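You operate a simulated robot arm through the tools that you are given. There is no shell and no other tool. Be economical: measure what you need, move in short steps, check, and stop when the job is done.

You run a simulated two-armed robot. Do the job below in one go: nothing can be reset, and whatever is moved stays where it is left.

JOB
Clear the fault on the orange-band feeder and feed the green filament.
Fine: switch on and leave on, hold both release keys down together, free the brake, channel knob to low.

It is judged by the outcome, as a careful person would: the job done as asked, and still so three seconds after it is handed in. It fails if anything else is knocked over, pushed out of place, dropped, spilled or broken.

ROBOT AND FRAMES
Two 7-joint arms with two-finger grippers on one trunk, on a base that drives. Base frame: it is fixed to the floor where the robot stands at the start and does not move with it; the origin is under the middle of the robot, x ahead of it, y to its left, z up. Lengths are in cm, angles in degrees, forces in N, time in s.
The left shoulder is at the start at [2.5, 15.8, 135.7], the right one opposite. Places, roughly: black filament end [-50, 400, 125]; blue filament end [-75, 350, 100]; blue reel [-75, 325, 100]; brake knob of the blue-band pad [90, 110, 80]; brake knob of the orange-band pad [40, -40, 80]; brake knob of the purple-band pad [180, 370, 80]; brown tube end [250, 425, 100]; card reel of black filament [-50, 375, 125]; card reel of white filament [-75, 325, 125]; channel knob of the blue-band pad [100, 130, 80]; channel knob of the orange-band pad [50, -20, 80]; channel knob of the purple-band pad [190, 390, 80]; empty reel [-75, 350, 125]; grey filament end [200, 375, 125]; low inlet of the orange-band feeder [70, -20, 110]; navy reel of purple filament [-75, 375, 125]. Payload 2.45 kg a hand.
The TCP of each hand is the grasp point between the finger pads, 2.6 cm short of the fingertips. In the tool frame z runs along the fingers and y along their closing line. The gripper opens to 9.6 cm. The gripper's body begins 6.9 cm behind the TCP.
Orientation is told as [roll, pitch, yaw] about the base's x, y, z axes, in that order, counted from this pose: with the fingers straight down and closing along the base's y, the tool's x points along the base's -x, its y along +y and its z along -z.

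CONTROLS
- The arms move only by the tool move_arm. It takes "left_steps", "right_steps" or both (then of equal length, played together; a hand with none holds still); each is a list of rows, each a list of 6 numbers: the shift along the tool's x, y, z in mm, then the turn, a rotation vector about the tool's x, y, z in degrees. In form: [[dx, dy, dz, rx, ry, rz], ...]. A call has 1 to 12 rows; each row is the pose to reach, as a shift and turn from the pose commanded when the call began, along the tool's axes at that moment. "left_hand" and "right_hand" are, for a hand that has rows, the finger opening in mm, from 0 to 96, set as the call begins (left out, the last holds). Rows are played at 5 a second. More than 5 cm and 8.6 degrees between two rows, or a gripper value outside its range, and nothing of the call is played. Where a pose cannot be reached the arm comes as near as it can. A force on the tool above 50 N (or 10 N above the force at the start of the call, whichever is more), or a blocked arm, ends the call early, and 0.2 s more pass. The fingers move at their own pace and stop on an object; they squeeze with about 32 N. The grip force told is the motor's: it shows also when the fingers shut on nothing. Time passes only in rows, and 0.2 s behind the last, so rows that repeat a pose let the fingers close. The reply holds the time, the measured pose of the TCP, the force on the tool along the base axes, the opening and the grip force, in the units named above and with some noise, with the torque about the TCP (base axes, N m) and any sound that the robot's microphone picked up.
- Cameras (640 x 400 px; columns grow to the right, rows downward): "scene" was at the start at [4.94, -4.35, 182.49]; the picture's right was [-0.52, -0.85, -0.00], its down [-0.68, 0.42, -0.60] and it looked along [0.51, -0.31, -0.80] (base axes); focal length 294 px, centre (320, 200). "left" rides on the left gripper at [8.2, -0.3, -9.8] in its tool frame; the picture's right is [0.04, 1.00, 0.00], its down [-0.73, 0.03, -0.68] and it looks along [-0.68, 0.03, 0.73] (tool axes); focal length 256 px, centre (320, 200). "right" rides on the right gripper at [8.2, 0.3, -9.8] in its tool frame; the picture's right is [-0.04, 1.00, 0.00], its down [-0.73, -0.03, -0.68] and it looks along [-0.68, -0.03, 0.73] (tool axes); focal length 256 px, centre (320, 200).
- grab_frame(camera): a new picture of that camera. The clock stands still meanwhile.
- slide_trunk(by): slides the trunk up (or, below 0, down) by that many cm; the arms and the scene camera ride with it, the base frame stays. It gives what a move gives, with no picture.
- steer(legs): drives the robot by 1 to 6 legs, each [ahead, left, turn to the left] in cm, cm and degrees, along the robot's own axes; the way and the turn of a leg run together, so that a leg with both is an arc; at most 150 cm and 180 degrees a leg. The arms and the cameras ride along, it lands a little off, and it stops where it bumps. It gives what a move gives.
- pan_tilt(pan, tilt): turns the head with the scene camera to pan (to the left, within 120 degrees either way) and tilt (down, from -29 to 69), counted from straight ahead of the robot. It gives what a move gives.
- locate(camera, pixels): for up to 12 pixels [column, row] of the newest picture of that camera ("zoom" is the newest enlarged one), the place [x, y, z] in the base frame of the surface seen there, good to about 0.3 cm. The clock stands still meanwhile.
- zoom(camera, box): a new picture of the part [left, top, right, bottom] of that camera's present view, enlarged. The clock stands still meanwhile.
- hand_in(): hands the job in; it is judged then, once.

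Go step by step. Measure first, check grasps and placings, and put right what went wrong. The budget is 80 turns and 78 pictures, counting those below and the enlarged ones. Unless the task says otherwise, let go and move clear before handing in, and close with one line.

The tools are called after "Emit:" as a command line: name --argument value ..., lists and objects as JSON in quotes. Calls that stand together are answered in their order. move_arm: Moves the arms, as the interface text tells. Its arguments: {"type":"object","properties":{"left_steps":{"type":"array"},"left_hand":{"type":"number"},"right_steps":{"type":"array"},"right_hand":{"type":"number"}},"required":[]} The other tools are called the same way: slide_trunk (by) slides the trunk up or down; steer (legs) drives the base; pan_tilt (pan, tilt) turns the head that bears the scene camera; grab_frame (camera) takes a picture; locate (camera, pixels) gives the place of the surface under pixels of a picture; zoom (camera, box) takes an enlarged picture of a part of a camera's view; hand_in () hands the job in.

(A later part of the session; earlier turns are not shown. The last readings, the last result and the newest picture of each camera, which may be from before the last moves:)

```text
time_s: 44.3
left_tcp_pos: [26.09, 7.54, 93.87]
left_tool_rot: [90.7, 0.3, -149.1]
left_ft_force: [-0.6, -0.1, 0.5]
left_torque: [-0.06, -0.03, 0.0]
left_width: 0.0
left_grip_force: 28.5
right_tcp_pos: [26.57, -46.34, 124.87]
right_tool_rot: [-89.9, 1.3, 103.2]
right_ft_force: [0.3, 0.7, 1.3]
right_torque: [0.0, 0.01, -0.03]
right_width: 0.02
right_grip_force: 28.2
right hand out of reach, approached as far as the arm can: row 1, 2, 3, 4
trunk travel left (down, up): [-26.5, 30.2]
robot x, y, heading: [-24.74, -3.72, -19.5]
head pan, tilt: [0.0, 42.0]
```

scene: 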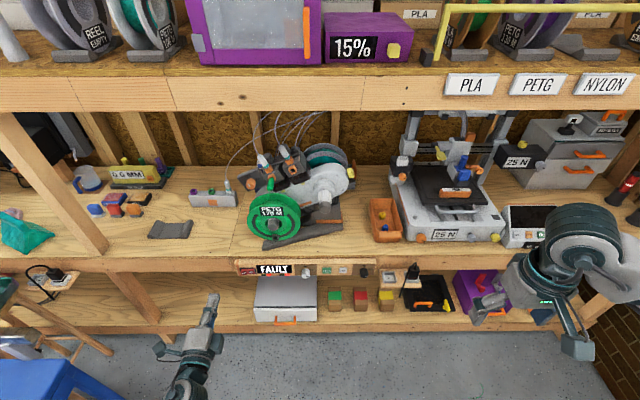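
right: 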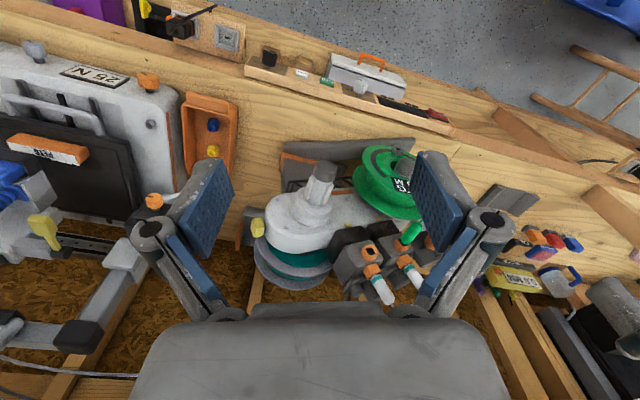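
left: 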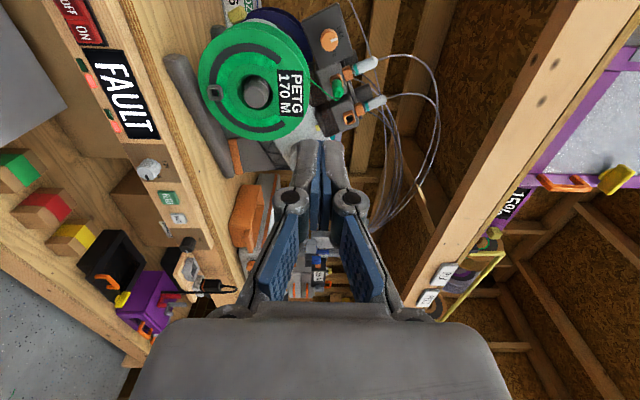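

The arm settles about 15 cm above shoulder height, so dropping the trunk 11 cm puts the right hand right at peg height. First I'll raise the left hand 11 cm to compensate, then lower.

Emit:
move_arm --left_steps '[[0, 28, 0, 0, 0, 0], [0, 56, 0, 0, 0, 0], [0, 84, 0, 0, 0, 0], [0, 110, 0, 0, 0, 0], [0, 110, 0, 0, 0, 0]]'

Emit:
slide_trunk --by -11

Emit:
steer --legs '[[18, 8, 0]]'

Emit:
grab_frame --camera "scene"

```text
time_s: 45.5
left_tcp_pos: [26.05, 7.54, 104.86]
left_tool_rot: [90.6, 0.4, -149.1]
left_ft_force: [0.1, 0.2, -0.3]
left_torque: [-0.04, 0.03, -0.01]
left_width: 0.0
left_grip_force: 28.3
right_tcp_pos: [26.63, -46.7, 124.73]
right_tool_rot: [-89.9, 1.2, 103.1]
right_ft_force: [0.2, 0.0, 0.3]
right_torque: [0.0, 0.0, 0.0]
right_width: 0.0
right_grip_force: 28.0
trunk travel left (down, up): [-26.5, 30.2]
robot x, y, heading: [-25.01, -3.33, -19.3]
head pan, tilt: [0.0, 42.0]
```

```text
time_s: 46.9
left_tcp_pos: [25.89, 7.46, 93.98]
left_tool_rot: [90.7, 0.5, -149.2]
left_ft_force: [-0.2, 0.9, 0.8]
left_torque: [0.05, 0.01, 0.02]
left_width: 0.01
left_grip_force: 28.7
right_tcp_pos: [26.32, -46.69, 113.81]
right_tool_rot: [-90.5, 1.6, 103.3]
right_ft_force: [0.3, -0.7, -0.8]
right_torque: [0.02, 0.02, -0.02]
right_width: 0.01
right_grip_force: 28.1
trunk travel left (down, up): [-15.5, 41.2]
robot x, y, heading: [-24.79, -3.59, -19.3]
head pan, tilt: [0.0, 42.0]
```

```text
time_s: 48.5
left_tcp_pos: [45.31, 9.11, 93.94]
left_tool_rot: [90.4, 0.4, -149.2]
left_ft_force: [-0.5, 0.1, -0.5]
left_torque: [-0.01, 0.01, -0.03]
left_width: 0.01
left_grip_force: 28.9
right_tcp_pos: [45.71, -45.11, 113.59]
right_tool_rot: [-90.5, 1.5, 103.3]
right_ft_force: [-0.3, -1.0, -0.1]
right_torque: [-0.01, -0.01, 0.01]
right_width: 0.0
right_grip_force: 28.2
trunk travel left (down, up): [-15.5, 41.2]
robot x, y, heading: [-5.22, -1.61, -19.2]
head pan, tilt: [0.0, 42.0]
```

```text
45 pictures are left
```

scene: 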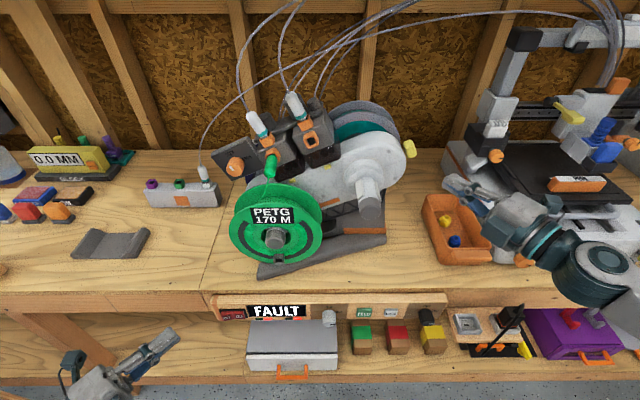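

The right hand needs 11.6 cm straight ahead and the left about 29.6 ahead and 2 right. I'll drive 8 more cm and look.

Emit:
steer --legs '[[8, 0, 0]]'

Emit:
move_arm --right_steps '[[0, -20, 0, 0, 0, 0], [0, -40, 0, 0, 0, 0]]'

Emit:
grab_frame --camera "right"

```text
time_s: 49.5
left_tcp_pos: [52.7, 6.69, 93.93]
left_tool_rot: [90.5, 0.4, -149.1]
left_ft_force: [0.7, -0.1, -0.6]
left_torque: [-0.02, -0.01, -0.04]
left_width: 0.0
left_grip_force: 28.7
right_tcp_pos: [53.19, -47.54, 113.86]
right_tool_rot: [-90.5, 1.7, 103.3]
right_ft_force: [0.2, -0.2, -0.1]
right_torque: [-0.03, -0.02, 0.02]
right_width: 0.01
right_grip_force: 28.6
trunk travel left (down, up): [-15.5, 41.2]
robot x, y, heading: [1.99, -4.53, -19.4]
head pan, tilt: [0.0, 42.0]
```

```text
time_s: 50.1
left_tcp_pos: [52.47, 6.71, 94.14]
left_tool_rot: [90.8, 0.5, -149.0]
left_ft_force: [-0.4, -1.0, -0.2]
left_torque: [0.01, 0.04, 0.0]
left_width: 0.0
left_grip_force: 28.4
right_tcp_pos: [53.61, -46.92, 117.33]
right_tool_rot: [-91.0, 1.6, 103.4]
right_ft_force: [-0.1, 0.1, 0.0]
right_torque: [-0.01, 0.01, 0.01]
right_width: 0.0
right_grip_force: 28.3
right hand out of reach, approached as far as the arm can: row 2
trunk travel left (down, up): [-15.5, 41.2]
robot x, y, heading: [2.12, -4.65, -19.0]
head pan, tilt: [0.0, 42.0]
```

```text
44 pictures are left
```

right: 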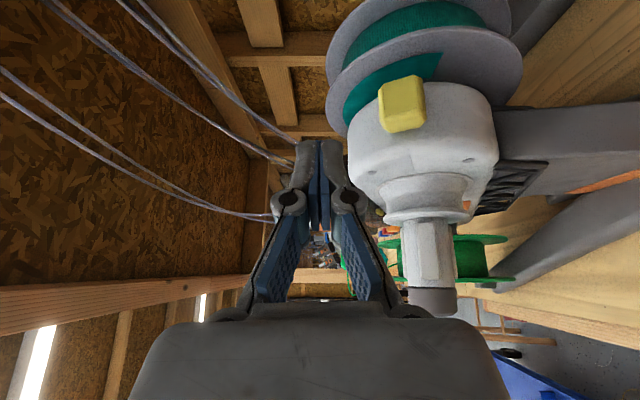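

The right camera sees the yellow peg at (402,103), slightly ahead and below the fingertip. I'll locate it precisely.

Emit:
locate --camera "right" --pixels '[[402, 103], [390, 90], [412, 90], [412, 120], [388, 118], [400, 82], [440, 95], [320, 150], [400, 128]]'

```text
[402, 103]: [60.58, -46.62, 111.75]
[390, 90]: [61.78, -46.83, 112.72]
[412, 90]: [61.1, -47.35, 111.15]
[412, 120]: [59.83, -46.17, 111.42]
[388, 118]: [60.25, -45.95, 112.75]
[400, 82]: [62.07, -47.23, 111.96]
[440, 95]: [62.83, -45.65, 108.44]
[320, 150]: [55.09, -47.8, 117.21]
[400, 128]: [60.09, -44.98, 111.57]
```

Right peg face ≈ [60.9,-46.7,112]. I'll move the right hand to a spot about 2 cm outside its peg, and the left most of the way to outside its own peg.

Emit:
move_arm --left_steps '[[20, 0, 26, 0, 0, 0], [41, 0, 53, 0, 0, 0], [61, -3, 79, 0, 0, 0], [82, -6, 106, 0, 0, 0], [102, -8, 132, 0, 0, 0], [123, -10, 159, 0, 0, 0]]' --right_steps '[[15, 0, 0, 0, 0, 0], [30, 0, 5, 0, 0, 0], [44, 15, 10, 0, 0, 0], [44, 30, 20, 0, 0, 0], [44, 48, 35, 0, 0, 0], [44, 48, 35, 0, 0, 0]]'

Emit:
grab_frame --camera "left"

Emit:
grab_frame --camera "right"

```text
time_s: 51.2
left_tcp_pos: [62.99, 4.45, 85.56]
left_tool_rot: [83.7, -6.3, -146.5]
left_ft_force: [-7.3, 1.9, 10.3]
left_torque: [1.04, 0.0, 0.7]
left_width: 0.0
left_grip_force: 28.6
right_tcp_pos: [56.23, -50.56, 114.93]
right_tool_rot: [-90.6, 1.7, 103.4]
right_ft_force: [-0.2, -0.3, -0.8]
right_torque: [0.02, -0.03, 0.06]
right_width: 0.0
right_grip_force: 28.1
right hand out of reach, approached as far as the arm can: row 5
trunk travel left (down, up): [-15.5, 41.2]
robot x, y, heading: [2.21, -4.4, -19.0]
head pan, tilt: [0.0, 42.0]
stopped in row 5 (left hand): the force on the tool passed its limit at 105 N (the readings are from after the stop); the commanded pose is now the measured one
```

```text
43 pictures are left
```

left: 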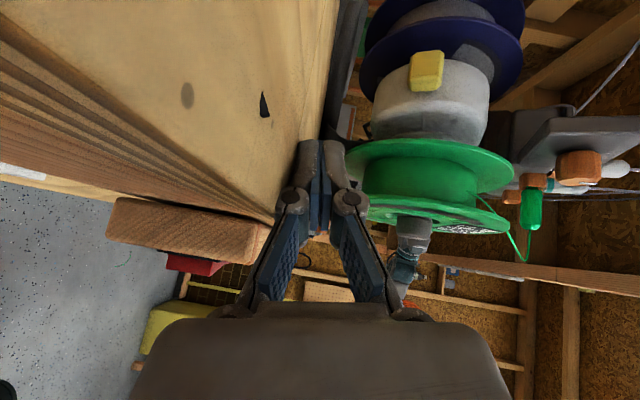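

```text
42 pictures are left
```

right: 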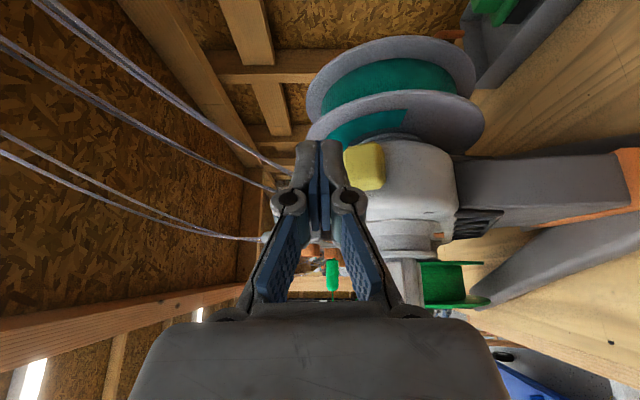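

The left hand was stopped by contact with the desk (TCP dropped to z 85.6). I'll look before moving on.

Emit:
grab_frame --camera "scene"

```text
41 pictures are left
```

scene: 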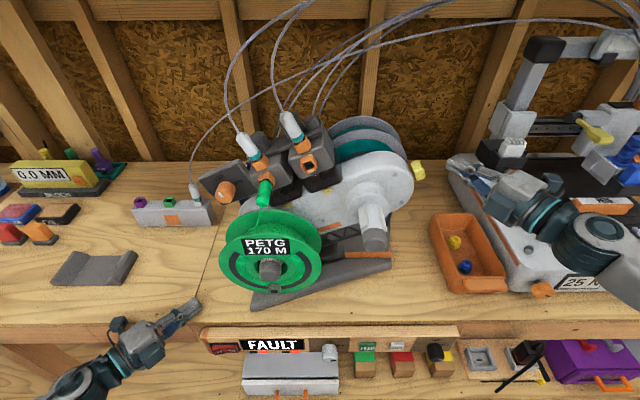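

The left wrist rests on the desk edge and nothing was disturbed. I'll lift it 9 cm straight up.

Emit:
move_arm --left_steps '[[0, 20, -5, 0, 0, 0], [0, 45, -10, 0, 0, 0], [0, 70, -10, 0, 0, 0], [0, 95, -10, 0, 0, 0], [0, 95, -10, 0, 0, 0]]'

```text
time_s: 52.4
left_tcp_pos: [63.66, 4.77, 94.95]
left_tool_rot: [83.3, -6.3, -146.3]
left_ft_force: [0.3, -0.3, 1.2]
left_torque: [0.02, 0.02, 0.02]
left_width: 0.04
left_grip_force: 28.8
right_tcp_pos: [56.26, -51.09, 114.84]
right_tool_rot: [-90.6, 1.5, 103.4]
right_ft_force: [0.5, -1.0, -0.8]
right_torque: [0.0, 0.01, 0.07]
right_width: 0.02
right_grip_force: 28.6
trunk travel left (down, up): [-15.5, 41.2]
robot x, y, heading: [2.35, -4.35, -19.5]
head pan, tilt: [0.0, 42.0]
```

Clear at z 95. I'll re-level the hand and take a close look at the left peg.

Emit:
move_arm --left_steps '[[0, 0, 0, -3.3, 0, 3.1], [0, 0, 0, -6.7, 0, 6.3], [0, 0, 0, -6.7, 0, 6.3]]'

Emit:
grab_frame --camera "left"

```text
time_s: 53.2
left_tcp_pos: [64.12, 5.36, 96.15]
left_tool_rot: [89.4, 2.0, -146.6]
left_ft_force: [0.5, -0.7, -0.2]
left_torque: [-0.03, 0.0, 0.0]
left_width: 0.0
left_grip_force: 28.4
left hand out of reach, approached as far as the arm can: row 2
right_tcp_pos: [56.38, -50.56, 115.52]
right_tool_rot: [-90.7, 1.7, 103.4]
right_ft_force: [0.7, 0.2, 0.0]
right_torque: [0.07, 0.01, 0.01]
right_width: 0.0
right_grip_force: 28.6
trunk travel left (down, up): [-15.5, 41.2]
robot x, y, heading: [2.18, -4.2, -19.3]
head pan, tilt: [0.0, 42.0]
```

```text
40 pictures are left
```

left: 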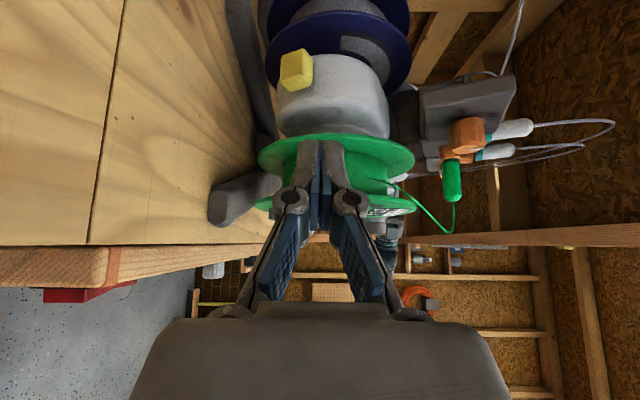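

Emit:
locate --camera "left" --pixels '[[290, 70], [303, 70], [285, 58], [284, 82], [297, 52], [330, 100], [322, 150], [345, 20], [240, 80]]'

Emit:
zoom --camera "left" --box '[240, 30, 400, 130]'

```text
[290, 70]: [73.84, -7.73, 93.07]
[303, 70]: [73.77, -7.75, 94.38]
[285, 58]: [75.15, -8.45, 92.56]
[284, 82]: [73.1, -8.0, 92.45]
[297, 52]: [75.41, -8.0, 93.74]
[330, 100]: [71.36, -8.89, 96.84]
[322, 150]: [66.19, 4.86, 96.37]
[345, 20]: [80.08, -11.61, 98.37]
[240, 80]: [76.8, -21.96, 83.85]
```

```text
4.00 times, centred on (320, 80) of left
```

zoom: 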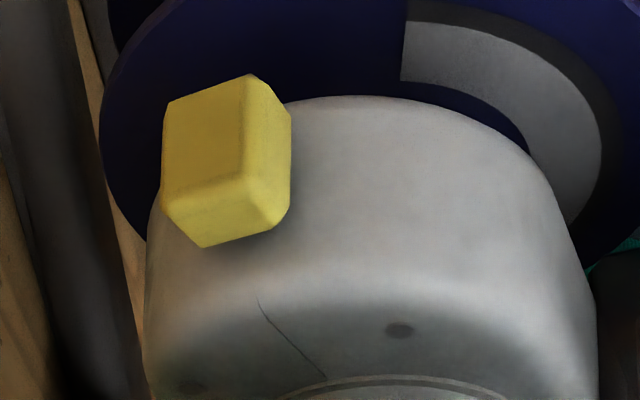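

Left peg's outer face centre ≈ [74.0,-7.8,92.9]. I'll advance in stages, tipping the hand 15° downward so the wrist stays high above the desk.

Emit:
move_arm --left_steps '[[20, 0, 10, 5, 0, 0], [42, 0, 25, 10, 0, 0], [42, 0, 45, 15, 0, 0], [42, 0, 60, 15, 0, 0], [42, 0, 60, 15, 0, 0]]'

```text
time_s: 54.4
left_tcp_pos: [70.8, 2.44, 94.62]
left_tool_rot: [75.3, -0.3, -146.8]
left_ft_force: [-0.3, -0.3, -0.3]
left_torque: [0.01, 0.0, -0.01]
left_width: 0.0
left_grip_force: 28.0
left hand out of reach, approached as far as the arm can: row 1
right_tcp_pos: [56.52, -50.41, 115.05]
right_tool_rot: [-90.3, 1.8, 103.4]
right_ft_force: [-0.5, 0.0, 0.2]
right_torque: [0.01, 0.0, 0.01]
right_width: 0.01
right_grip_force: 29.0
trunk travel left (down, up): [-15.5, 41.2]
robot x, y, heading: [1.88, -4.35, -19.2]
head pan, tilt: [0.0, 42.0]
```

Tracking is good now. I'll move both hands to their pre-press spots.

Emit:
move_arm --left_steps '[[1, 0, 20, 0, 0, 0], [2, -1, 40, 0, 0, 0], [2, -1, 56, 0, 0, 0], [2, -1, 56, 0, 0, 0]]' --right_steps '[[3, 8, 5, 0, 0, 0], [3, 16, 10, 0, 0, 0], [3, 25, 15, 0, 0, 0], [3, 25, 15, 0, 0, 0]]'

Emit:
grab_frame --camera "left"

Emit:
grab_frame --camera "right"

```text
time_s: 55.4
left_tcp_pos: [73.61, -1.78, 93.2]
left_tool_rot: [75.3, -0.1, -146.8]
left_ft_force: [0.1, 0.0, -0.6]
left_torque: [-0.03, 0.01, 0.0]
left_width: 0.03
left_grip_force: 28.9
right_tcp_pos: [57.87, -50.13, 114.07]
right_tool_rot: [-90.0, 1.3, 103.3]
right_ft_force: [-0.8, 0.9, -0.1]
right_torque: [0.01, 0.01, -0.03]
right_width: 0.0
right_grip_force: 29.1
right hand out of reach, approached as far as the arm can: row 2, 3, 4
trunk travel left (down, up): [-15.5, 41.2]
robot x, y, heading: [2.35, -4.64, -19.1]
head pan, tilt: [0.0, 42.0]
```

```text
38 pictures are left
```

left: 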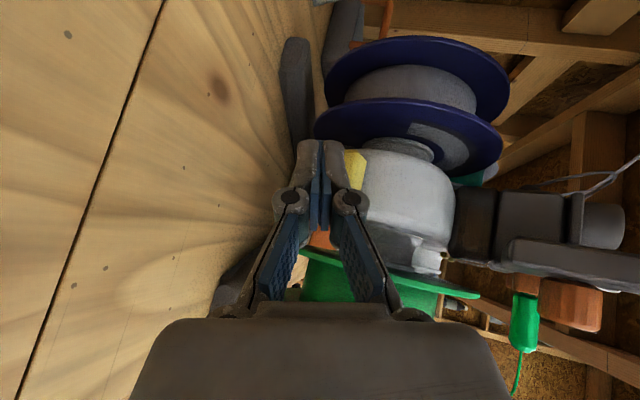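

```text
37 pictures are left
```

right: 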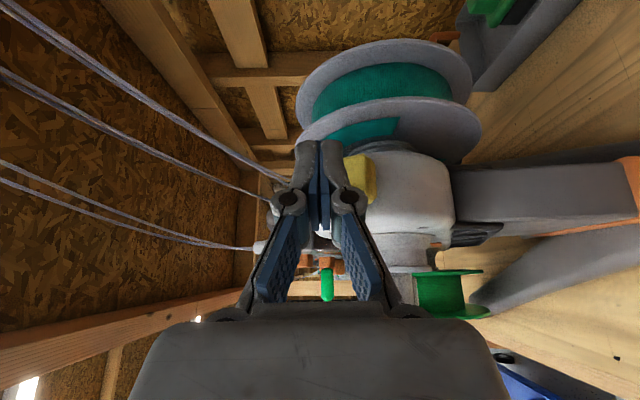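

Both fingertips are just outside their pegs; the right sits ~1.8 cm too high (peg shows at (360,178)). I'll raise the left 2.3 cm and lower the trunk 1.8 cm.

Emit:
move_arm --left_steps '[[0, 12, 3, 0, 0, 0], [0, 22, 6, 0, 0, 0], [0, 22, 6, 0, 0, 0]]'

Emit:
slide_trunk --by -1.8

```text
time_s: 56.2
left_tcp_pos: [74.32, -2.62, 95.3]
left_tool_rot: [75.4, -0.2, -146.8]
left_ft_force: [-0.8, 0.3, 0.6]
left_torque: [-0.01, 0.02, -0.01]
left_width: 0.0
left_grip_force: 28.7
right_tcp_pos: [58.0, -50.17, 113.95]
right_tool_rot: [-89.8, 1.4, 103.3]
right_ft_force: [0.2, 0.3, -0.9]
right_torque: [0.05, 0.01, -0.01]
right_width: 0.0
right_grip_force: 28.4
trunk travel left (down, up): [-15.5, 41.2]
robot x, y, heading: [2.12, -4.29, -19.0]
head pan, tilt: [0.0, 42.0]
```

```text
time_s: 56.8
left_tcp_pos: [74.27, -2.64, 93.73]
left_tool_rot: [75.5, 0.0, -146.7]
left_ft_force: [-0.4, -0.5, 0.8]
left_torque: [0.0, -0.01, 0.0]
left_width: 0.0
left_grip_force: 28.6
right_tcp_pos: [57.71, -50.06, 112.5]
right_tool_rot: [-90.2, 1.5, 103.3]
right_ft_force: [0.1, 0.0, 1.1]
right_torque: [-0.01, 0.06, -0.04]
right_width: 0.0
right_grip_force: 28.4
trunk travel left (down, up): [-13.7, 43.0]
robot x, y, heading: [2.55, -4.38, -18.9]
head pan, tilt: [0.0, 42.0]
```

Contact should come in ~2 cm on each side. I'll close in on both pegs together in small steps and watch the forces.

Emit:
move_arm --left_steps '[[-8, 2, 6, 0, 0, 0], [-16, 3, 12, 0, 0, 0], [-18, 4, 14, 0, 0, 0], [-20, 5, 15, 0, 0, 0], [-22, 6, 16, 0, 0, 0]]' --right_steps '[[-7, 0, 4, 0, 0, 0], [-13, 0, 8, 0, 0, 0], [-15, 0, 9, 0, 0, 0], [-17, 1, 10, 0, 0, 0], [-19, 1, 11, 0, 0, 0]]'

Emit:
grab_frame --camera "left"

Emit:
grab_frame --camera "right"

```text
time_s: 58.0
left_tcp_pos: [73.56, -5.29, 93.66]
left_tool_rot: [75.4, -0.2, -146.7]
left_ft_force: [2.3, 3.3, -0.5]
left_torque: [0.0, 0.02, 0.06]
left_width: 0.0
left_grip_force: 28.8
right_tcp_pos: [58.57, -48.19, 111.92]
right_tool_rot: [-90.0, 1.4, 103.3]
right_ft_force: [-0.8, -2.2, 0.2]
right_torque: [-0.02, 0.01, -0.06]
right_width: 0.02
right_grip_force: 28.7
trunk travel left (down, up): [-13.7, 43.0]
robot x, y, heading: [2.35, -4.12, -19.3]
head pan, tilt: [0.0, 42.0]
heard: click, click
```

```text
36 pictures are left
```

left: 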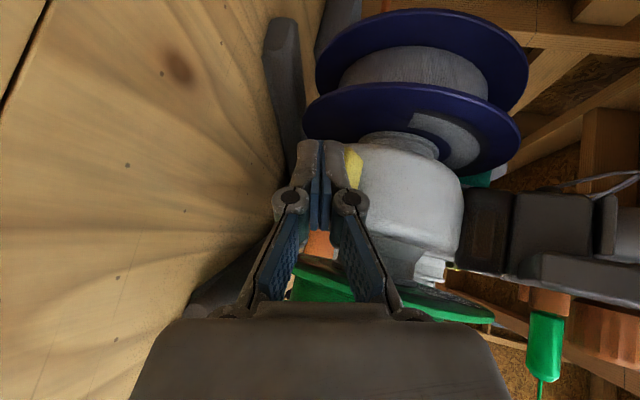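

```text
35 pictures are left
```

right: 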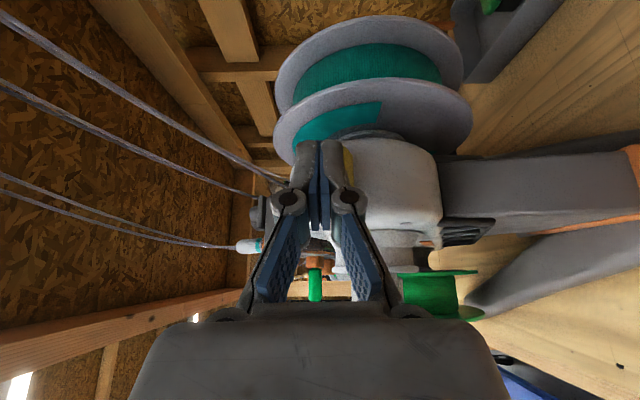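

Two clicks sounded and both sides show contact. I'll press 2 mm further, hold for two seconds, and check the panel.

Emit:
move_arm --left_steps '[[-2, 1, 1, 0, 0, 0], [-3, 2, 2, 0, 0, 0], [-3, 2, 2, 0, 0, 0], [-3, 2, 2, 0, 0, 0], [-3, 2, 2, 0, 0, 0], [-3, 2, 2, 0, 0, 0], [-3, 2, 2, 0, 0, 0], [-3, 2, 2, 0, 0, 0], [-3, 2, 2, 0, 0, 0], [-3, 2, 2, 0, 0, 0]]' --right_steps '[[-2, 0, 1, 0, 0, 0], [-3, 1, 2, 0, 0, 0], [-3, 1, 2, 0, 0, 0], [-3, 1, 2, 0, 0, 0], [-3, 1, 2, 0, 0, 0], [-3, 1, 2, 0, 0, 0], [-3, 1, 2, 0, 0, 0], [-3, 1, 2, 0, 0, 0], [-3, 1, 2, 0, 0, 0], [-3, 1, 2, 0, 0, 0]]'

Emit:
grab_frame --camera "scene"

```text
time_s: 60.2
left_tcp_pos: [73.46, -5.63, 93.8]
left_tool_rot: [75.3, -0.1, -146.7]
left_ft_force: [4.1, 11.8, -6.2]
left_torque: [0.12, 0.02, 0.16]
left_width: 0.0
left_grip_force: 28.0
right_tcp_pos: [58.67, -47.74, 111.81]
right_tool_rot: [-90.1, 1.4, 103.3]
right_ft_force: [-4.3, -11.2, 6.7]
right_torque: [0.0, -0.08, -0.15]
right_width: 0.01
right_grip_force: 28.4
trunk travel left (down, up): [-13.7, 43.0]
robot x, y, heading: [2.21, -4.55, -19.1]
head pan, tilt: [0.0, 42.0]
```

```text
34 pictures are left
```

scene: 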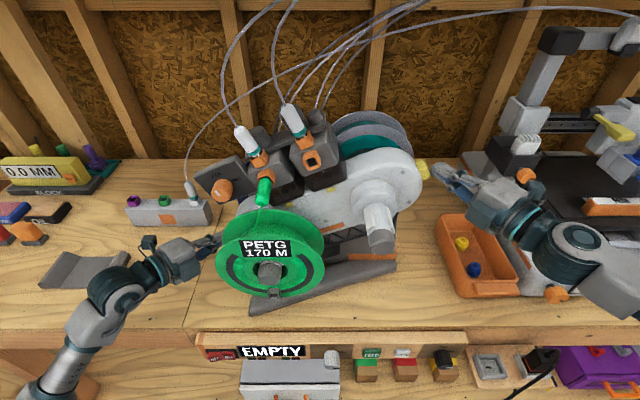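

The display changed from FAULT to EMPTY: the release worked. I'll release both keys by backing straight out, then zoom on the panel.

Emit:
move_arm --left_steps '[[12, -2, -8, 0, 0, 0], [24, -3, -16, 0, 0, 0], [26, -3, -40, 0, 0, 0], [28, 5, -75, 0, 0, 0]]' --right_steps '[[10, 0, -6, 0, 0, 0], [22, 0, -14, 0, 0, 0], [32, 0, -22, 0, 0, 0], [36, 0, -40, 0, 0, 0]]'

Emit:
zoom --camera "scene" --box '[190, 300, 490, 400]'

```text
time_s: 61.2
left_tcp_pos: [71.74, 1.81, 96.3]
left_tool_rot: [75.5, -0.3, -146.8]
left_ft_force: [0.1, 0.0, 0.2]
left_torque: [0.01, 0.0, 0.02]
left_width: 0.0
left_grip_force: 28.5
right_tcp_pos: [55.38, -52.23, 112.25]
right_tool_rot: [-90.0, 1.4, 103.3]
right_ft_force: [-0.2, 0.0, 0.1]
right_torque: [0.0, 0.02, 0.03]
right_width: 0.0
right_grip_force: 28.5
trunk travel left (down, up): [-13.7, 43.0]
robot x, y, heading: [2.14, -4.47, -18.9]
head pan, tilt: [0.0, 42.0]
```

```text
2.13 times, centred on (340, 350) of scene
```

zoom: 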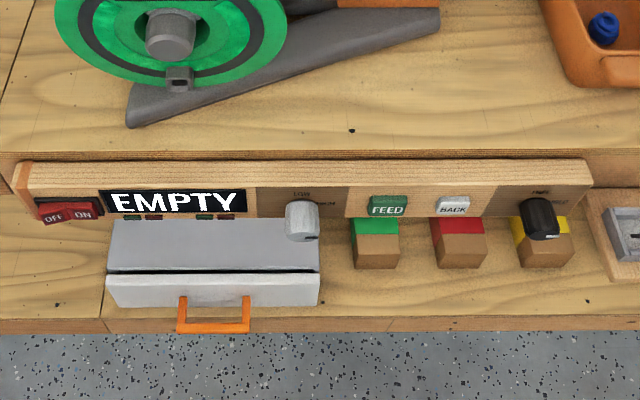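

Both lamps are off and the display shows EMPTY. Next I'll back off 30 cm and reorient: left levels and faces forward (rolled +90), right unrolls to neutral, ready for the two knobs.

Emit:
steer --legs '[[-30, 0, 0]]'

Emit:
move_arm --left_steps '[[0, 0, 0, -5, 0, 0], [0, 0, 0, -10, 0, 0], [0, 0, 0, -15, 0, 0], [0, 0, 0, -15, 0, 0], [0, 0, 0, -15, 0, 0], [0, 0, 0, -15, 0, 0], [0, 0, 0, -15, 0, 0], [0, 0, 0, -15, 0, 0], [0, 0, 0, -15, 0, 0], [0, 0, 0, -15, 0, 0], [0, 0, 0, -15, 0, 0], [0, 0, 0, -15, 0, 0]]' --right_steps '[[0, 0, 0, 0, 0, 8.2], [0, 0, 0, 0, 0, 16.4], [0, 0, 0, 0, 0, 24.6], [0, 0, 0, 0, 0, 32.8], [0, 0, 0, 0, 0, 41], [0, 0, 0, 0, 0, 49.2], [0, 0, 0, 0, 0, 57.4], [0, 0, 0, 0, 0, 65.6], [0, 0, 0, 0, 0, 73.8], [0, 0, 0, 0, 0, 82], [0, 0, 0, 0, 0, 90], [0, 0, 0, 0, 0, 90]]'

Emit:
move_arm --left_steps '[[0, 0, 0, 0, 7.5, 0], [0, 0, 0, 0, 15, 0], [0, 0, 0, 0, 22.5, 0], [0, 0, 0, 0, 30, 0], [0, 0, 0, 0, 37.5, 0], [0, 0, 0, 0, 37.5, 0]]' --right_steps '[[0, 0, 0, 6.5, 0, 0], [0, 0, 0, 13, 0, 0], [0, 0, 0, 19.5, 0, 0], [0, 0, 0, 26, 0, 0], [0, 0, 0, 32.5, 0, 0], [0, 0, 0, 32.5, 0, 0]]'

```text
time_s: 63.2
left_tcp_pos: [45.04, 5.74, 95.74]
left_tool_rot: [78.3, -4.0, -153.6]
left_ft_force: [-0.7, -0.5, 0.2]
left_torque: [0.06, 0.0, -0.01]
left_width: 0.0
left_grip_force: 28.0
right_tcp_pos: [28.71, -43.92, 107.88]
right_tool_rot: [-85.6, -0.7, 100.5]
right_ft_force: [-1.0, 0.2, 0.2]
right_torque: [-0.02, 0.06, -0.08]
right_width: 0.0
right_grip_force: 28.9
trunk travel left (down, up): [-13.7, 43.0]
robot x, y, heading: [-22.46, 4.84, -21.9]
head pan, tilt: [0.0, 42.0]
stopped in leg 1: the robot was blocked; the commanded pose is now the measured one
```

```text
time_s: 65.8
left_tcp_pos: [44.02, 8.17, 96.97]
left_tool_rot: [93.4, -2.2, -151.7]
left_ft_force: [-0.5, 0.0, 0.0]
left_torque: [-0.04, -0.03, -0.01]
left_width: 0.0
left_grip_force: 28.7
right_tcp_pos: [26.58, -42.56, 113.12]
right_tool_rot: [-89.8, -87.9, 100.9]
right_ft_force: [-0.8, 0.0, 0.0]
right_torque: [-0.01, -0.01, 0.01]
right_width: 0.02
right_grip_force: 28.6
right hand out of reach, approached as far as the arm can: row 1, 2, 3
trunk travel left (down, up): [-13.7, 43.0]
robot x, y, heading: [-23.14, 5.05, -21.3]
head pan, tilt: [0.0, 42.0]
```

```text
time_s: 67.2
left_tcp_pos: [43.93, 8.07, 96.99]
left_tool_rot: [91.5, -3.6, -117.8]
left_ft_force: [-0.1, -0.6, 0.5]
left_torque: [-0.02, 0.0, -0.01]
left_width: 0.0
left_grip_force: 27.9
left hand out of reach, approached as far as the arm can: row 5, 6
right_tcp_pos: [26.51, -42.47, 113.08]
right_tool_rot: [-123.9, -87.8, 102.5]
right_ft_force: [0.0, -0.5, 0.2]
right_torque: [0.04, -0.03, 0.01]
right_width: 0.0
right_grip_force: 28.7
trunk travel left (down, up): [-13.7, 43.0]
robot x, y, heading: [-22.93, 5.09, -21.2]
head pan, tilt: [0.0, 42.0]
```

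The drive was blocked near the end (heading swung to -21.9), so something may have been touched. I'll look around before doing anything else.

Emit:
grab_frame --camera "scene"

Emit:
pan_tilt --pan 75 --tilt 50

Emit:
grab_frame --camera "scene"

```text
32 pictures are left
```

scene: 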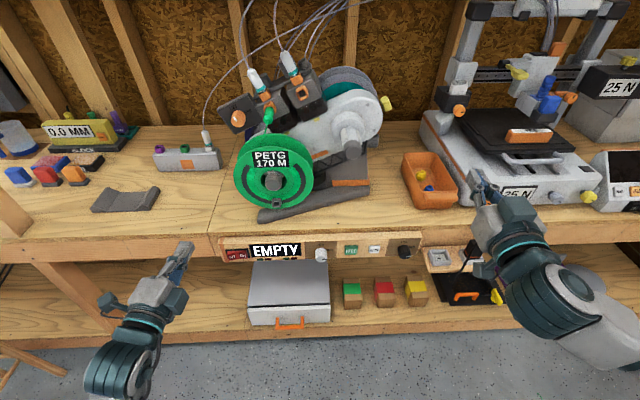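

```text
time_s: 68.6
left_tcp_pos: [43.96, 8.07, 96.87]
left_tool_rot: [91.6, -3.7, -117.9]
left_ft_force: [-0.3, -0.5, -0.9]
left_torque: [0.02, 0.02, 0.0]
left_width: 0.01
left_grip_force: 28.3
right_tcp_pos: [26.56, -42.56, 112.99]
right_tool_rot: [-122.2, -87.8, 100.7]
right_ft_force: [0.5, 0.2, -0.3]
right_torque: [0.02, 0.01, -0.03]
right_width: 0.01
right_grip_force: 28.3
trunk travel left (down, up): [-13.7, 43.0]
robot x, y, heading: [-22.87, 5.06, -21.2]
head pan, tilt: [75.0, 50.0]
```

```text
31 pictures are left
```

scene: 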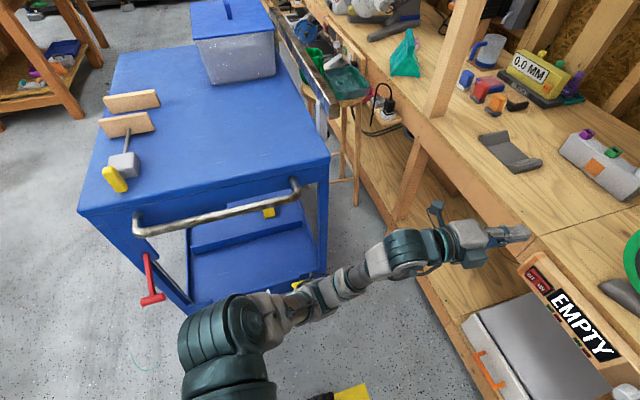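

The left arm passes close to the cart's near edge. I'll check whether the cart moved relative to earlier readings (top handle earlier at about [34,62,92] and [22.6,64.7,92]).

Emit:
locate --camera "scene" --pixels '[[295, 185], [135, 225], [325, 158], [80, 210], [230, 345], [290, 305], [330, 285], [375, 270], [330, 395], [155, 290]]'

Emit:
pan_tilt --pan 0 --tilt 42

```text
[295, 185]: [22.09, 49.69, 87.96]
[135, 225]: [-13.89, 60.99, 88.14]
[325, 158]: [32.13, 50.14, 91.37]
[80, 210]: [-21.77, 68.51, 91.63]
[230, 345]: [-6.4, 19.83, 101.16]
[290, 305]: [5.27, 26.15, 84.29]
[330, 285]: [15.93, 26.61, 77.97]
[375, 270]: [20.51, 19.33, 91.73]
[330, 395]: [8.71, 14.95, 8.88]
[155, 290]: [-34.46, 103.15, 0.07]
```

```text
time_s: 70.1
left_tcp_pos: [44.01, 8.11, 96.83]
left_tool_rot: [91.6, -3.6, -117.8]
left_ft_force: [-0.8, 0.7, -1.2]
left_torque: [0.0, -0.01, 0.01]
left_width: 0.0
left_grip_force: 28.8
right_tcp_pos: [26.59, -42.56, 113.1]
right_tool_rot: [-122.1, -87.7, 100.8]
right_ft_force: [-0.6, 0.3, -0.3]
right_torque: [-0.02, -0.01, -0.01]
right_width: 0.01
right_grip_force: 28.7
trunk travel left (down, up): [-13.7, 43.0]
robot x, y, heading: [-23.12, 5.14, -21.3]
head pan, tilt: [0.0, 42.0]
```

The cart seems roughly in place. There is a yellow item near the robot's front at floor level and some red/green thing by the cart; I'll look at them directly.

Emit:
pan_tilt --pan 45 --tilt 69

Emit:
grab_frame --camera "scene"

Emit:
pan_tilt --pan 110 --tilt 50

Emit:
grab_frame --camera "scene"

```text
time_s: 71.2
left_tcp_pos: [43.99, 8.19, 96.99]
left_tool_rot: [91.5, -3.7, -117.9]
left_ft_force: [-0.1, 0.4, -0.8]
left_torque: [-0.03, 0.0, -0.02]
left_width: 0.0
left_grip_force: 28.6
right_tcp_pos: [26.54, -42.63, 113.09]
right_tool_rot: [-122.2, -87.9, 100.7]
right_ft_force: [-0.6, 0.9, 0.8]
right_torque: [0.0, 0.0, -0.03]
right_width: 0.0
right_grip_force: 28.4
trunk travel left (down, up): [-13.7, 43.0]
robot x, y, heading: [-22.7, 5.09, -21.4]
head pan, tilt: [45.0, 68.8]
```

```text
30 pictures are left
```

scene: 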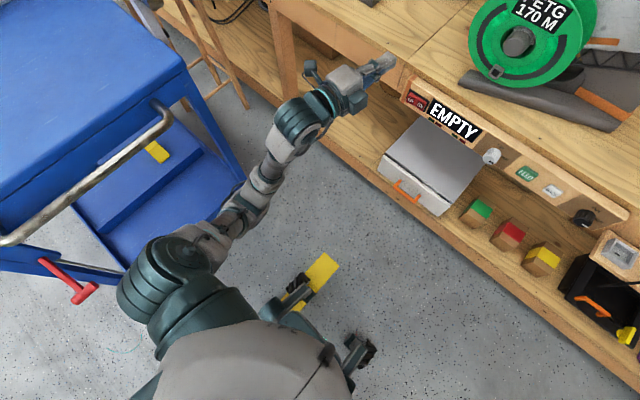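

```text
time_s: 72.6
left_tcp_pos: [44.05, 8.07, 96.85]
left_tool_rot: [91.5, -3.7, -117.7]
left_ft_force: [-0.2, 0.0, -0.4]
left_torque: [-0.02, -0.02, 0.01]
left_width: 0.0
left_grip_force: 28.2
right_tcp_pos: [26.66, -42.46, 113.03]
right_tool_rot: [-122.3, -87.8, 100.7]
right_ft_force: [0.1, 0.9, 0.4]
right_torque: [-0.02, 0.0, 0.0]
right_width: 0.0
right_grip_force: 28.5
trunk travel left (down, up): [-13.7, 43.0]
robot x, y, heading: [-22.67, 5.28, -21.1]
head pan, tilt: [110.0, 50.0]
```

```text
29 pictures are left
```

scene: 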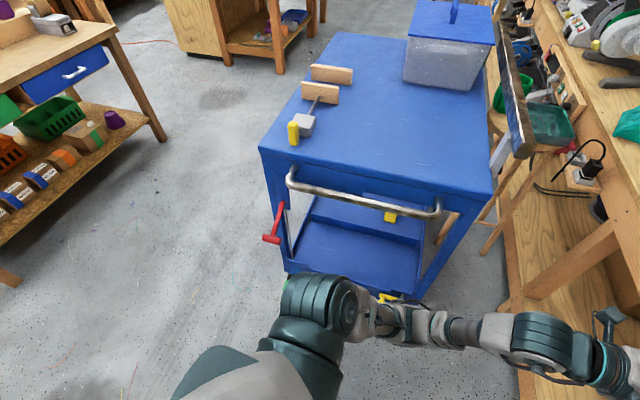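

Everything on the cart and bench appears in place, and the cart edge is still parallel to the bench. I'll turn the base back 2° and lower both hands toward knob height (z≈79) in free air.

Emit:
steer --legs '[[0, 0, 2]]'

Emit:
move_arm --left_steps '[[0, -20, 0, 0, 0, 0], [0, -40, 0, 0, 0, 0], [0, -60, 0, 0, 0, 0], [0, -80, 0, 0, 0, 0], [0, -100, 0, 0, 0, 0], [0, -120, 0, 0, 0, 0], [0, -140, 0, 0, 0, 0], [0, -160, 0, 0, 0, 0], [0, -180, 0, 0, 0, 0]]' --right_steps '[[38, 0, 0, 0, 0, 0], [76, 0, 0, 0, 0, 0], [114, 0, 0, 0, 0, 0], [152, 0, 0, 0, 0, 0], [190, 0, 0, 0, 0, 0], [228, 0, 0, 0, 0, 0], [266, 0, 0, 0, 0, 0], [304, 0, 0, 0, 0, 0], [340, 0, 0, 0, 0, 0]]'

Emit:
pan_tilt --pan 0 --tilt 50

Emit:
grab_frame --camera "right"

```text
time_s: 73.4
left_tcp_pos: [43.86, 10.52, 97.0]
left_tool_rot: [91.5, -3.6, -115.9]
left_ft_force: [0.7, 0.4, 0.1]
left_torque: [0.01, 0.02, -0.01]
left_width: 0.0
left_grip_force: 28.5
right_tcp_pos: [28.31, -40.67, 113.21]
right_tool_rot: [-122.2, -87.8, 102.9]
right_ft_force: [0.1, 0.5, 0.1]
right_torque: [-0.01, -0.01, -0.03]
right_width: 0.0
right_grip_force: 27.5
trunk travel left (down, up): [-13.7, 43.0]
robot x, y, heading: [-23.23, 4.53, -19.2]
head pan, tilt: [110.0, 50.0]
```

```text
time_s: 75.4
left_tcp_pos: [43.48, 9.36, 79.25]
left_tool_rot: [91.8, -3.7, -115.9]
left_ft_force: [0.6, 0.6, 0.2]
left_torque: [0.04, 0.02, 0.01]
left_width: 0.0
left_grip_force: 28.5
right_tcp_pos: [27.86, -41.14, 105.75]
right_tool_rot: [-118.8, -87.9, 99.4]
right_ft_force: [-0.2, 0.2, -0.4]
right_torque: [0.03, 0.0, 0.03]
right_width: 0.01
right_grip_force: 28.6
right hand out of reach, approached as far as the arm can: row 2, 3, 4, 5, 6, 7, 8, 9
trunk travel left (down, up): [-13.7, 43.0]
robot x, y, heading: [-23.11, 4.95, -19.2]
head pan, tilt: [110.0, 50.0]
```

```text
time_s: 77.2
left_tcp_pos: [43.54, 9.41, 79.36]
left_tool_rot: [91.7, -3.6, -115.9]
left_ft_force: [-0.4, 0.8, -0.5]
left_torque: [0.02, -0.01, 0.02]
left_width: 0.0
left_grip_force: 28.5
right_tcp_pos: [27.75, -41.2, 105.73]
right_tool_rot: [-118.9, -87.9, 99.6]
right_ft_force: [0.5, 0.7, 0.0]
right_torque: [0.01, -0.02, 0.01]
right_width: 0.0
right_grip_force: 28.2
trunk travel left (down, up): [-13.7, 43.0]
robot x, y, heading: [-23.11, 5.04, -19.4]
head pan, tilt: [0.0, 50.0]
```

```text
28 pictures are left
```

right: 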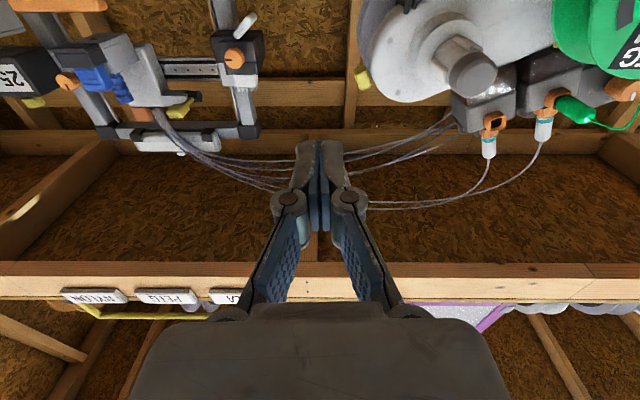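

The right arm is at a joint limit, so I'll use the left hand for both knobs. I'll bring the left hand in front of the robot (26 cm right) squared up to the panel, and draw the right hand back.

Emit:
move_arm --left_steps '[[-32, 0, 0, 0, 1, 1], [-65, 0, 0, 0, 2, 1], [-98, 0, 5, 0, 3, 2], [-130, 0, 10, 0, 4, 2], [-162, 0, 15, 0, 5, 3], [-195, 0, 20, 0, 6, 3], [-228, 0, 25, 0, 6.7, 3.5], [-260, 0, 30, 0, 6.7, 3.5], [-260, 0, 30, 0, 6.7, 3.5]]' --right_steps '[[0, 0, -12, 0, 0, 0], [0, 0, -24, 0, 0, 0], [0, 0, -36, 0, 0, 0], [0, 0, -48, 0, 0, 0], [0, 0, -60, 0, 0, 0], [0, 0, -72, 0, 0, 0], [0, 0, -84, 0, 0, 0], [0, 0, -100, 0, 0, 0], [0, 0, -100, 0, 0, 0]]' --left_hand 50

Emit:
grab_frame --camera "left"

```text
time_s: 79.2
left_tcp_pos: [39.21, -4.8, 72.38]
left_tool_rot: [94.7, 1.8, -112.7]
left_ft_force: [0.2, 0.2, -1.1]
left_torque: [0.0, 0.06, -0.05]
left_width: 4.98
left_grip_force: 0.0
left hand out of reach, approached as far as the arm can: row 3, 4, 5, 6, 7, 8, 9
right_tcp_pos: [19.46, -37.71, 105.08]
right_tool_rot: [-121.0, -87.7, 101.6]
right_ft_force: [0.1, -0.3, 0.6]
right_torque: [0.03, 0.0, 0.0]
right_width: 0.0
right_grip_force: 28.7
trunk travel left (down, up): [-13.7, 43.0]
robot x, y, heading: [-22.34, 4.8, -19.1]
head pan, tilt: [0.0, 50.0]
```

```text
27 pictures are left
```

left: 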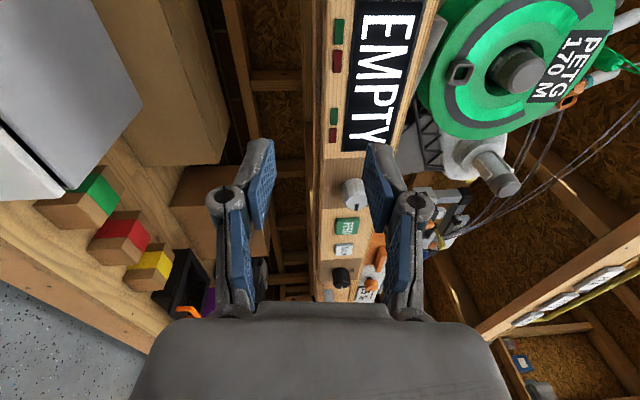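

Left hand is limited at [39.2,-4.8,72.4], so I'll use the base: raise the trunk 6.6 cm and drive 37 cm right to put the hand in front of the brake knob.

Emit:
slide_trunk --by 6.6

Emit:
steer --legs '[[0, -37, 0]]'

Emit:
grab_frame --camera "left"

```text
time_s: 80.3
left_tcp_pos: [38.47, -5.05, 78.88]
left_tool_rot: [94.6, 1.3, -112.7]
left_ft_force: [0.4, 1.0, 0.4]
left_torque: [-0.02, -0.05, 0.0]
left_width: 4.98
left_grip_force: 0.1
right_tcp_pos: [19.26, -37.82, 111.75]
right_tool_rot: [-124.8, -87.7, 105.5]
right_ft_force: [0.7, -0.3, 0.1]
right_torque: [0.0, -0.03, 0.02]
right_width: 0.0
right_grip_force: 29.4
trunk travel left (down, up): [-20.3, 36.4]
robot x, y, heading: [-23.02, 5.02, -19.2]
head pan, tilt: [0.0, 50.0]
```

```text
time_s: 82.7
left_tcp_pos: [26.1, -40.09, 78.82]
left_tool_rot: [94.3, 1.3, -112.9]
left_ft_force: [0.3, -0.3, -0.4]
left_torque: [0.01, -0.01, -0.03]
left_width: 5.01
left_grip_force: 0.0
right_tcp_pos: [6.79, -72.68, 112.02]
right_tool_rot: [-126.6, -87.6, 107.1]
right_ft_force: [0.0, 0.1, -0.4]
right_torque: [-0.04, -0.04, -0.01]
right_width: 0.0
right_grip_force: 28.6
trunk travel left (down, up): [-20.3, 36.4]
robot x, y, heading: [-35.0, -30.11, -19.2]
head pan, tilt: [0.0, 50.0]
```

```text
26 pictures are left
```

left: 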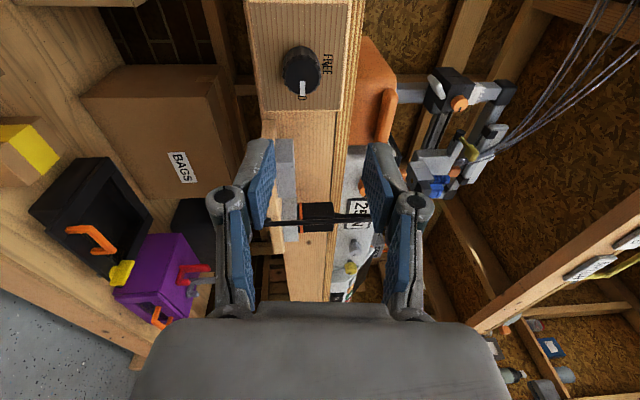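

Emit:
locate --camera "left" --pixels '[[302, 70], [302, 52], [302, 96], [285, 72], [320, 72], [302, 110], [340, 70], [260, 70]]'

Emit:
zoom --camera "left" --box '[230, 10, 390, 130]'

```text
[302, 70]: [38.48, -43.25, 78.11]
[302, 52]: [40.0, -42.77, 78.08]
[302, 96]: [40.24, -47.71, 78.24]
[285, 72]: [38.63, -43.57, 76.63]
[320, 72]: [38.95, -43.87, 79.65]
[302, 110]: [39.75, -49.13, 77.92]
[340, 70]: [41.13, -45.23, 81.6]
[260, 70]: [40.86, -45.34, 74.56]
```

```text
3.33 times, centred on (310, 70) of left
```

zoom: 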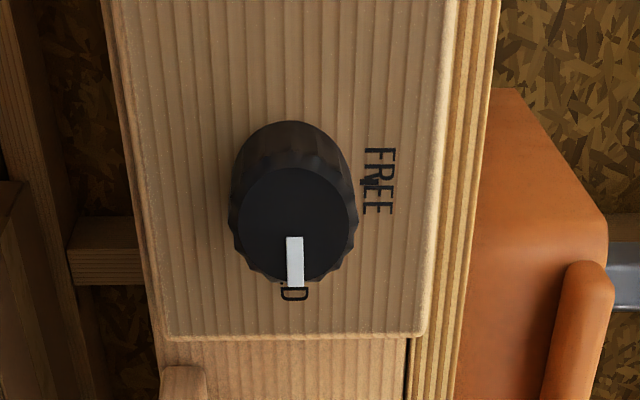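

The brake knob centre is at z 78.15, lateral offset ≈0.3 cm, cap 3.1 cm proud; its white mark points to HOLD. I'll drive 8 cm closer and then fine-tune with the arm.

Emit:
steer --legs '[[8, 0, 0]]'

Emit:
move_arm --left_steps '[[0, 0, 0, 2, 1.8, 0], [0, 0, 0, 4.4, 3.6, 0], [0, 0, 0, 4.4, 3.6, 0]]'

Emit:
grab_frame --camera "left"

```text
time_s: 83.7
left_tcp_pos: [33.12, -43.14, 78.62]
left_tool_rot: [94.2, 1.7, -113.0]
left_ft_force: [-0.1, -0.8, 0.1]
left_torque: [-0.01, 0.0, 0.02]
left_width: 5.01
left_grip_force: 0.1
right_tcp_pos: [14.05, -75.66, 111.85]
right_tool_rot: [-130.5, -87.8, 110.8]
right_ft_force: [0.6, -0.4, -1.2]
right_torque: [-0.04, -0.03, 0.02]
right_width: 0.0
right_grip_force: 28.1
trunk travel left (down, up): [-20.3, 36.4]
robot x, y, heading: [-27.93, -32.68, -19.1]
head pan, tilt: [0.0, 50.0]
```

```text
time_s: 84.5
left_tcp_pos: [33.65, -41.25, 77.81]
left_tool_rot: [92.8, 2.8, -111.5]
left_ft_force: [0.2, 0.6, -0.5]
left_torque: [0.02, -0.02, 0.0]
left_width: 4.99
left_grip_force: 0.1
left hand out of reach, approached as far as the arm can: row 1, 2, 3
right_tcp_pos: [13.54, -75.41, 112.05]
right_tool_rot: [-132.3, -87.5, 112.7]
right_ft_force: [1.0, -0.7, -0.1]
right_torque: [0.01, -0.01, 0.02]
right_width: 0.02
right_grip_force: 28.5
trunk travel left (down, up): [-20.3, 36.4]
robot x, y, heading: [-27.96, -32.69, -19.3]
head pan, tilt: [0.0, 50.0]
```

```text
24 pictures are left
```

left: 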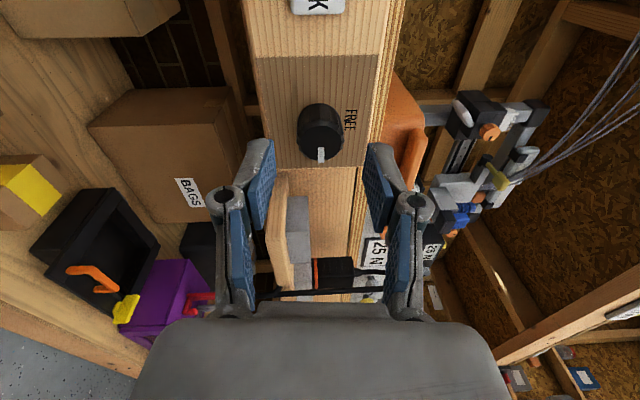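

The hand is near a wrist limit this far inboard. I'll move the arm 12 cm outward (left) where it works freely and shift the base 13 cm right.

Emit:
move_arm --left_steps '[[30, 0, 0, 0, 0, 0], [60, 0, 0, 0, 0, 0], [90, 0, 0, 0, 0, 0], [120, 0, 0, 0, 0, 0], [120, 0, 0, 0, 0, 0]]'

Emit:
steer --legs '[[0, -13, 0]]'

```text
time_s: 85.7
left_tcp_pos: [37.93, -30.49, 78.43]
left_tool_rot: [92.9, 1.3, -111.4]
left_ft_force: [0.0, 0.1, 0.2]
left_torque: [-0.01, 0.02, -0.01]
left_width: 5.0
left_grip_force: 0.0
right_tcp_pos: [13.75, -75.29, 112.24]
right_tool_rot: [-132.2, -87.5, 112.5]
right_ft_force: [0.3, -0.6, 0.4]
right_torque: [0.01, 0.0, 0.05]
right_width: 0.01
right_grip_force: 28.0
trunk travel left (down, up): [-20.3, 36.4]
robot x, y, heading: [-27.86, -32.62, -19.5]
head pan, tilt: [0.0, 50.0]
```

```text
time_s: 87.0
left_tcp_pos: [34.31, -40.66, 77.63]
left_tool_rot: [92.9, 0.2, -111.4]
left_ft_force: [-0.3, 1.3, 0.0]
left_torque: [0.02, -0.04, -0.14]
left_width: 4.99
left_grip_force: 0.1
right_tcp_pos: [10.45, -84.69, 112.85]
right_tool_rot: [-120.1, -86.4, 100.8]
right_ft_force: [1.6, 4.1, 0.5]
right_torque: [0.02, -0.01, -0.3]
right_width: 0.04
right_grip_force: 28.6
trunk travel left (down, up): [-20.3, 36.4]
robot x, y, heading: [-32.08, -44.97, -19.4]
head pan, tilt: [0.0, 50.0]
```

The right tool reads a 4 N sideways force after that drive, so its arm may touch something. I'll look right at once.

Emit:
pan_tilt --pan -75 --tilt 45

Emit:
grab_frame --camera "scene"

Emit:
grab_frame --camera "right"

```text
time_s: 88.5
left_tcp_pos: [34.1, -40.71, 78.17]
left_tool_rot: [92.9, 0.8, -111.3]
left_ft_force: [0.7, 0.3, -0.4]
left_torque: [-0.01, -0.05, -0.08]
left_width: 5.0
left_grip_force: 0.1
right_tcp_pos: [9.94, -84.84, 112.89]
right_tool_rot: [-130.5, -86.9, 111.5]
right_ft_force: [0.7, 2.1, 0.1]
right_torque: [0.0, 0.05, -0.12]
right_width: 0.0
right_grip_force: 28.7
trunk travel left (down, up): [-20.3, 36.4]
robot x, y, heading: [-31.89, -44.39, -19.2]
head pan, tilt: [-75.0, 45.0]
```

```text
23 pictures are left
```

scene: 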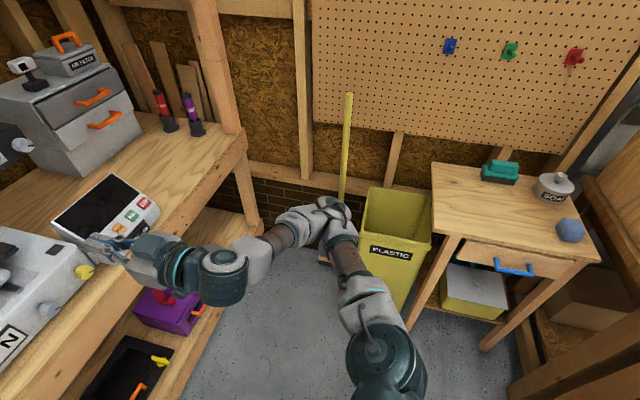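

```text
22 pictures are left
```

right: 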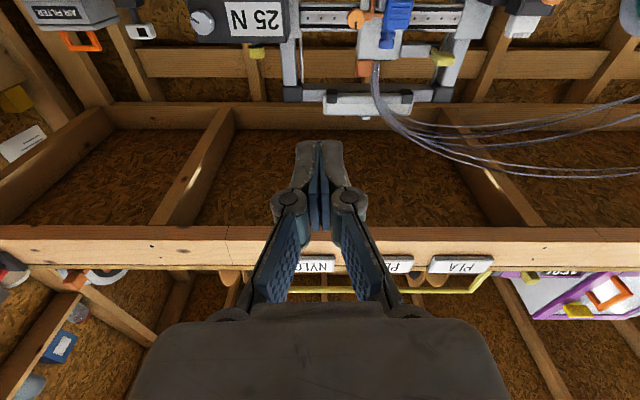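

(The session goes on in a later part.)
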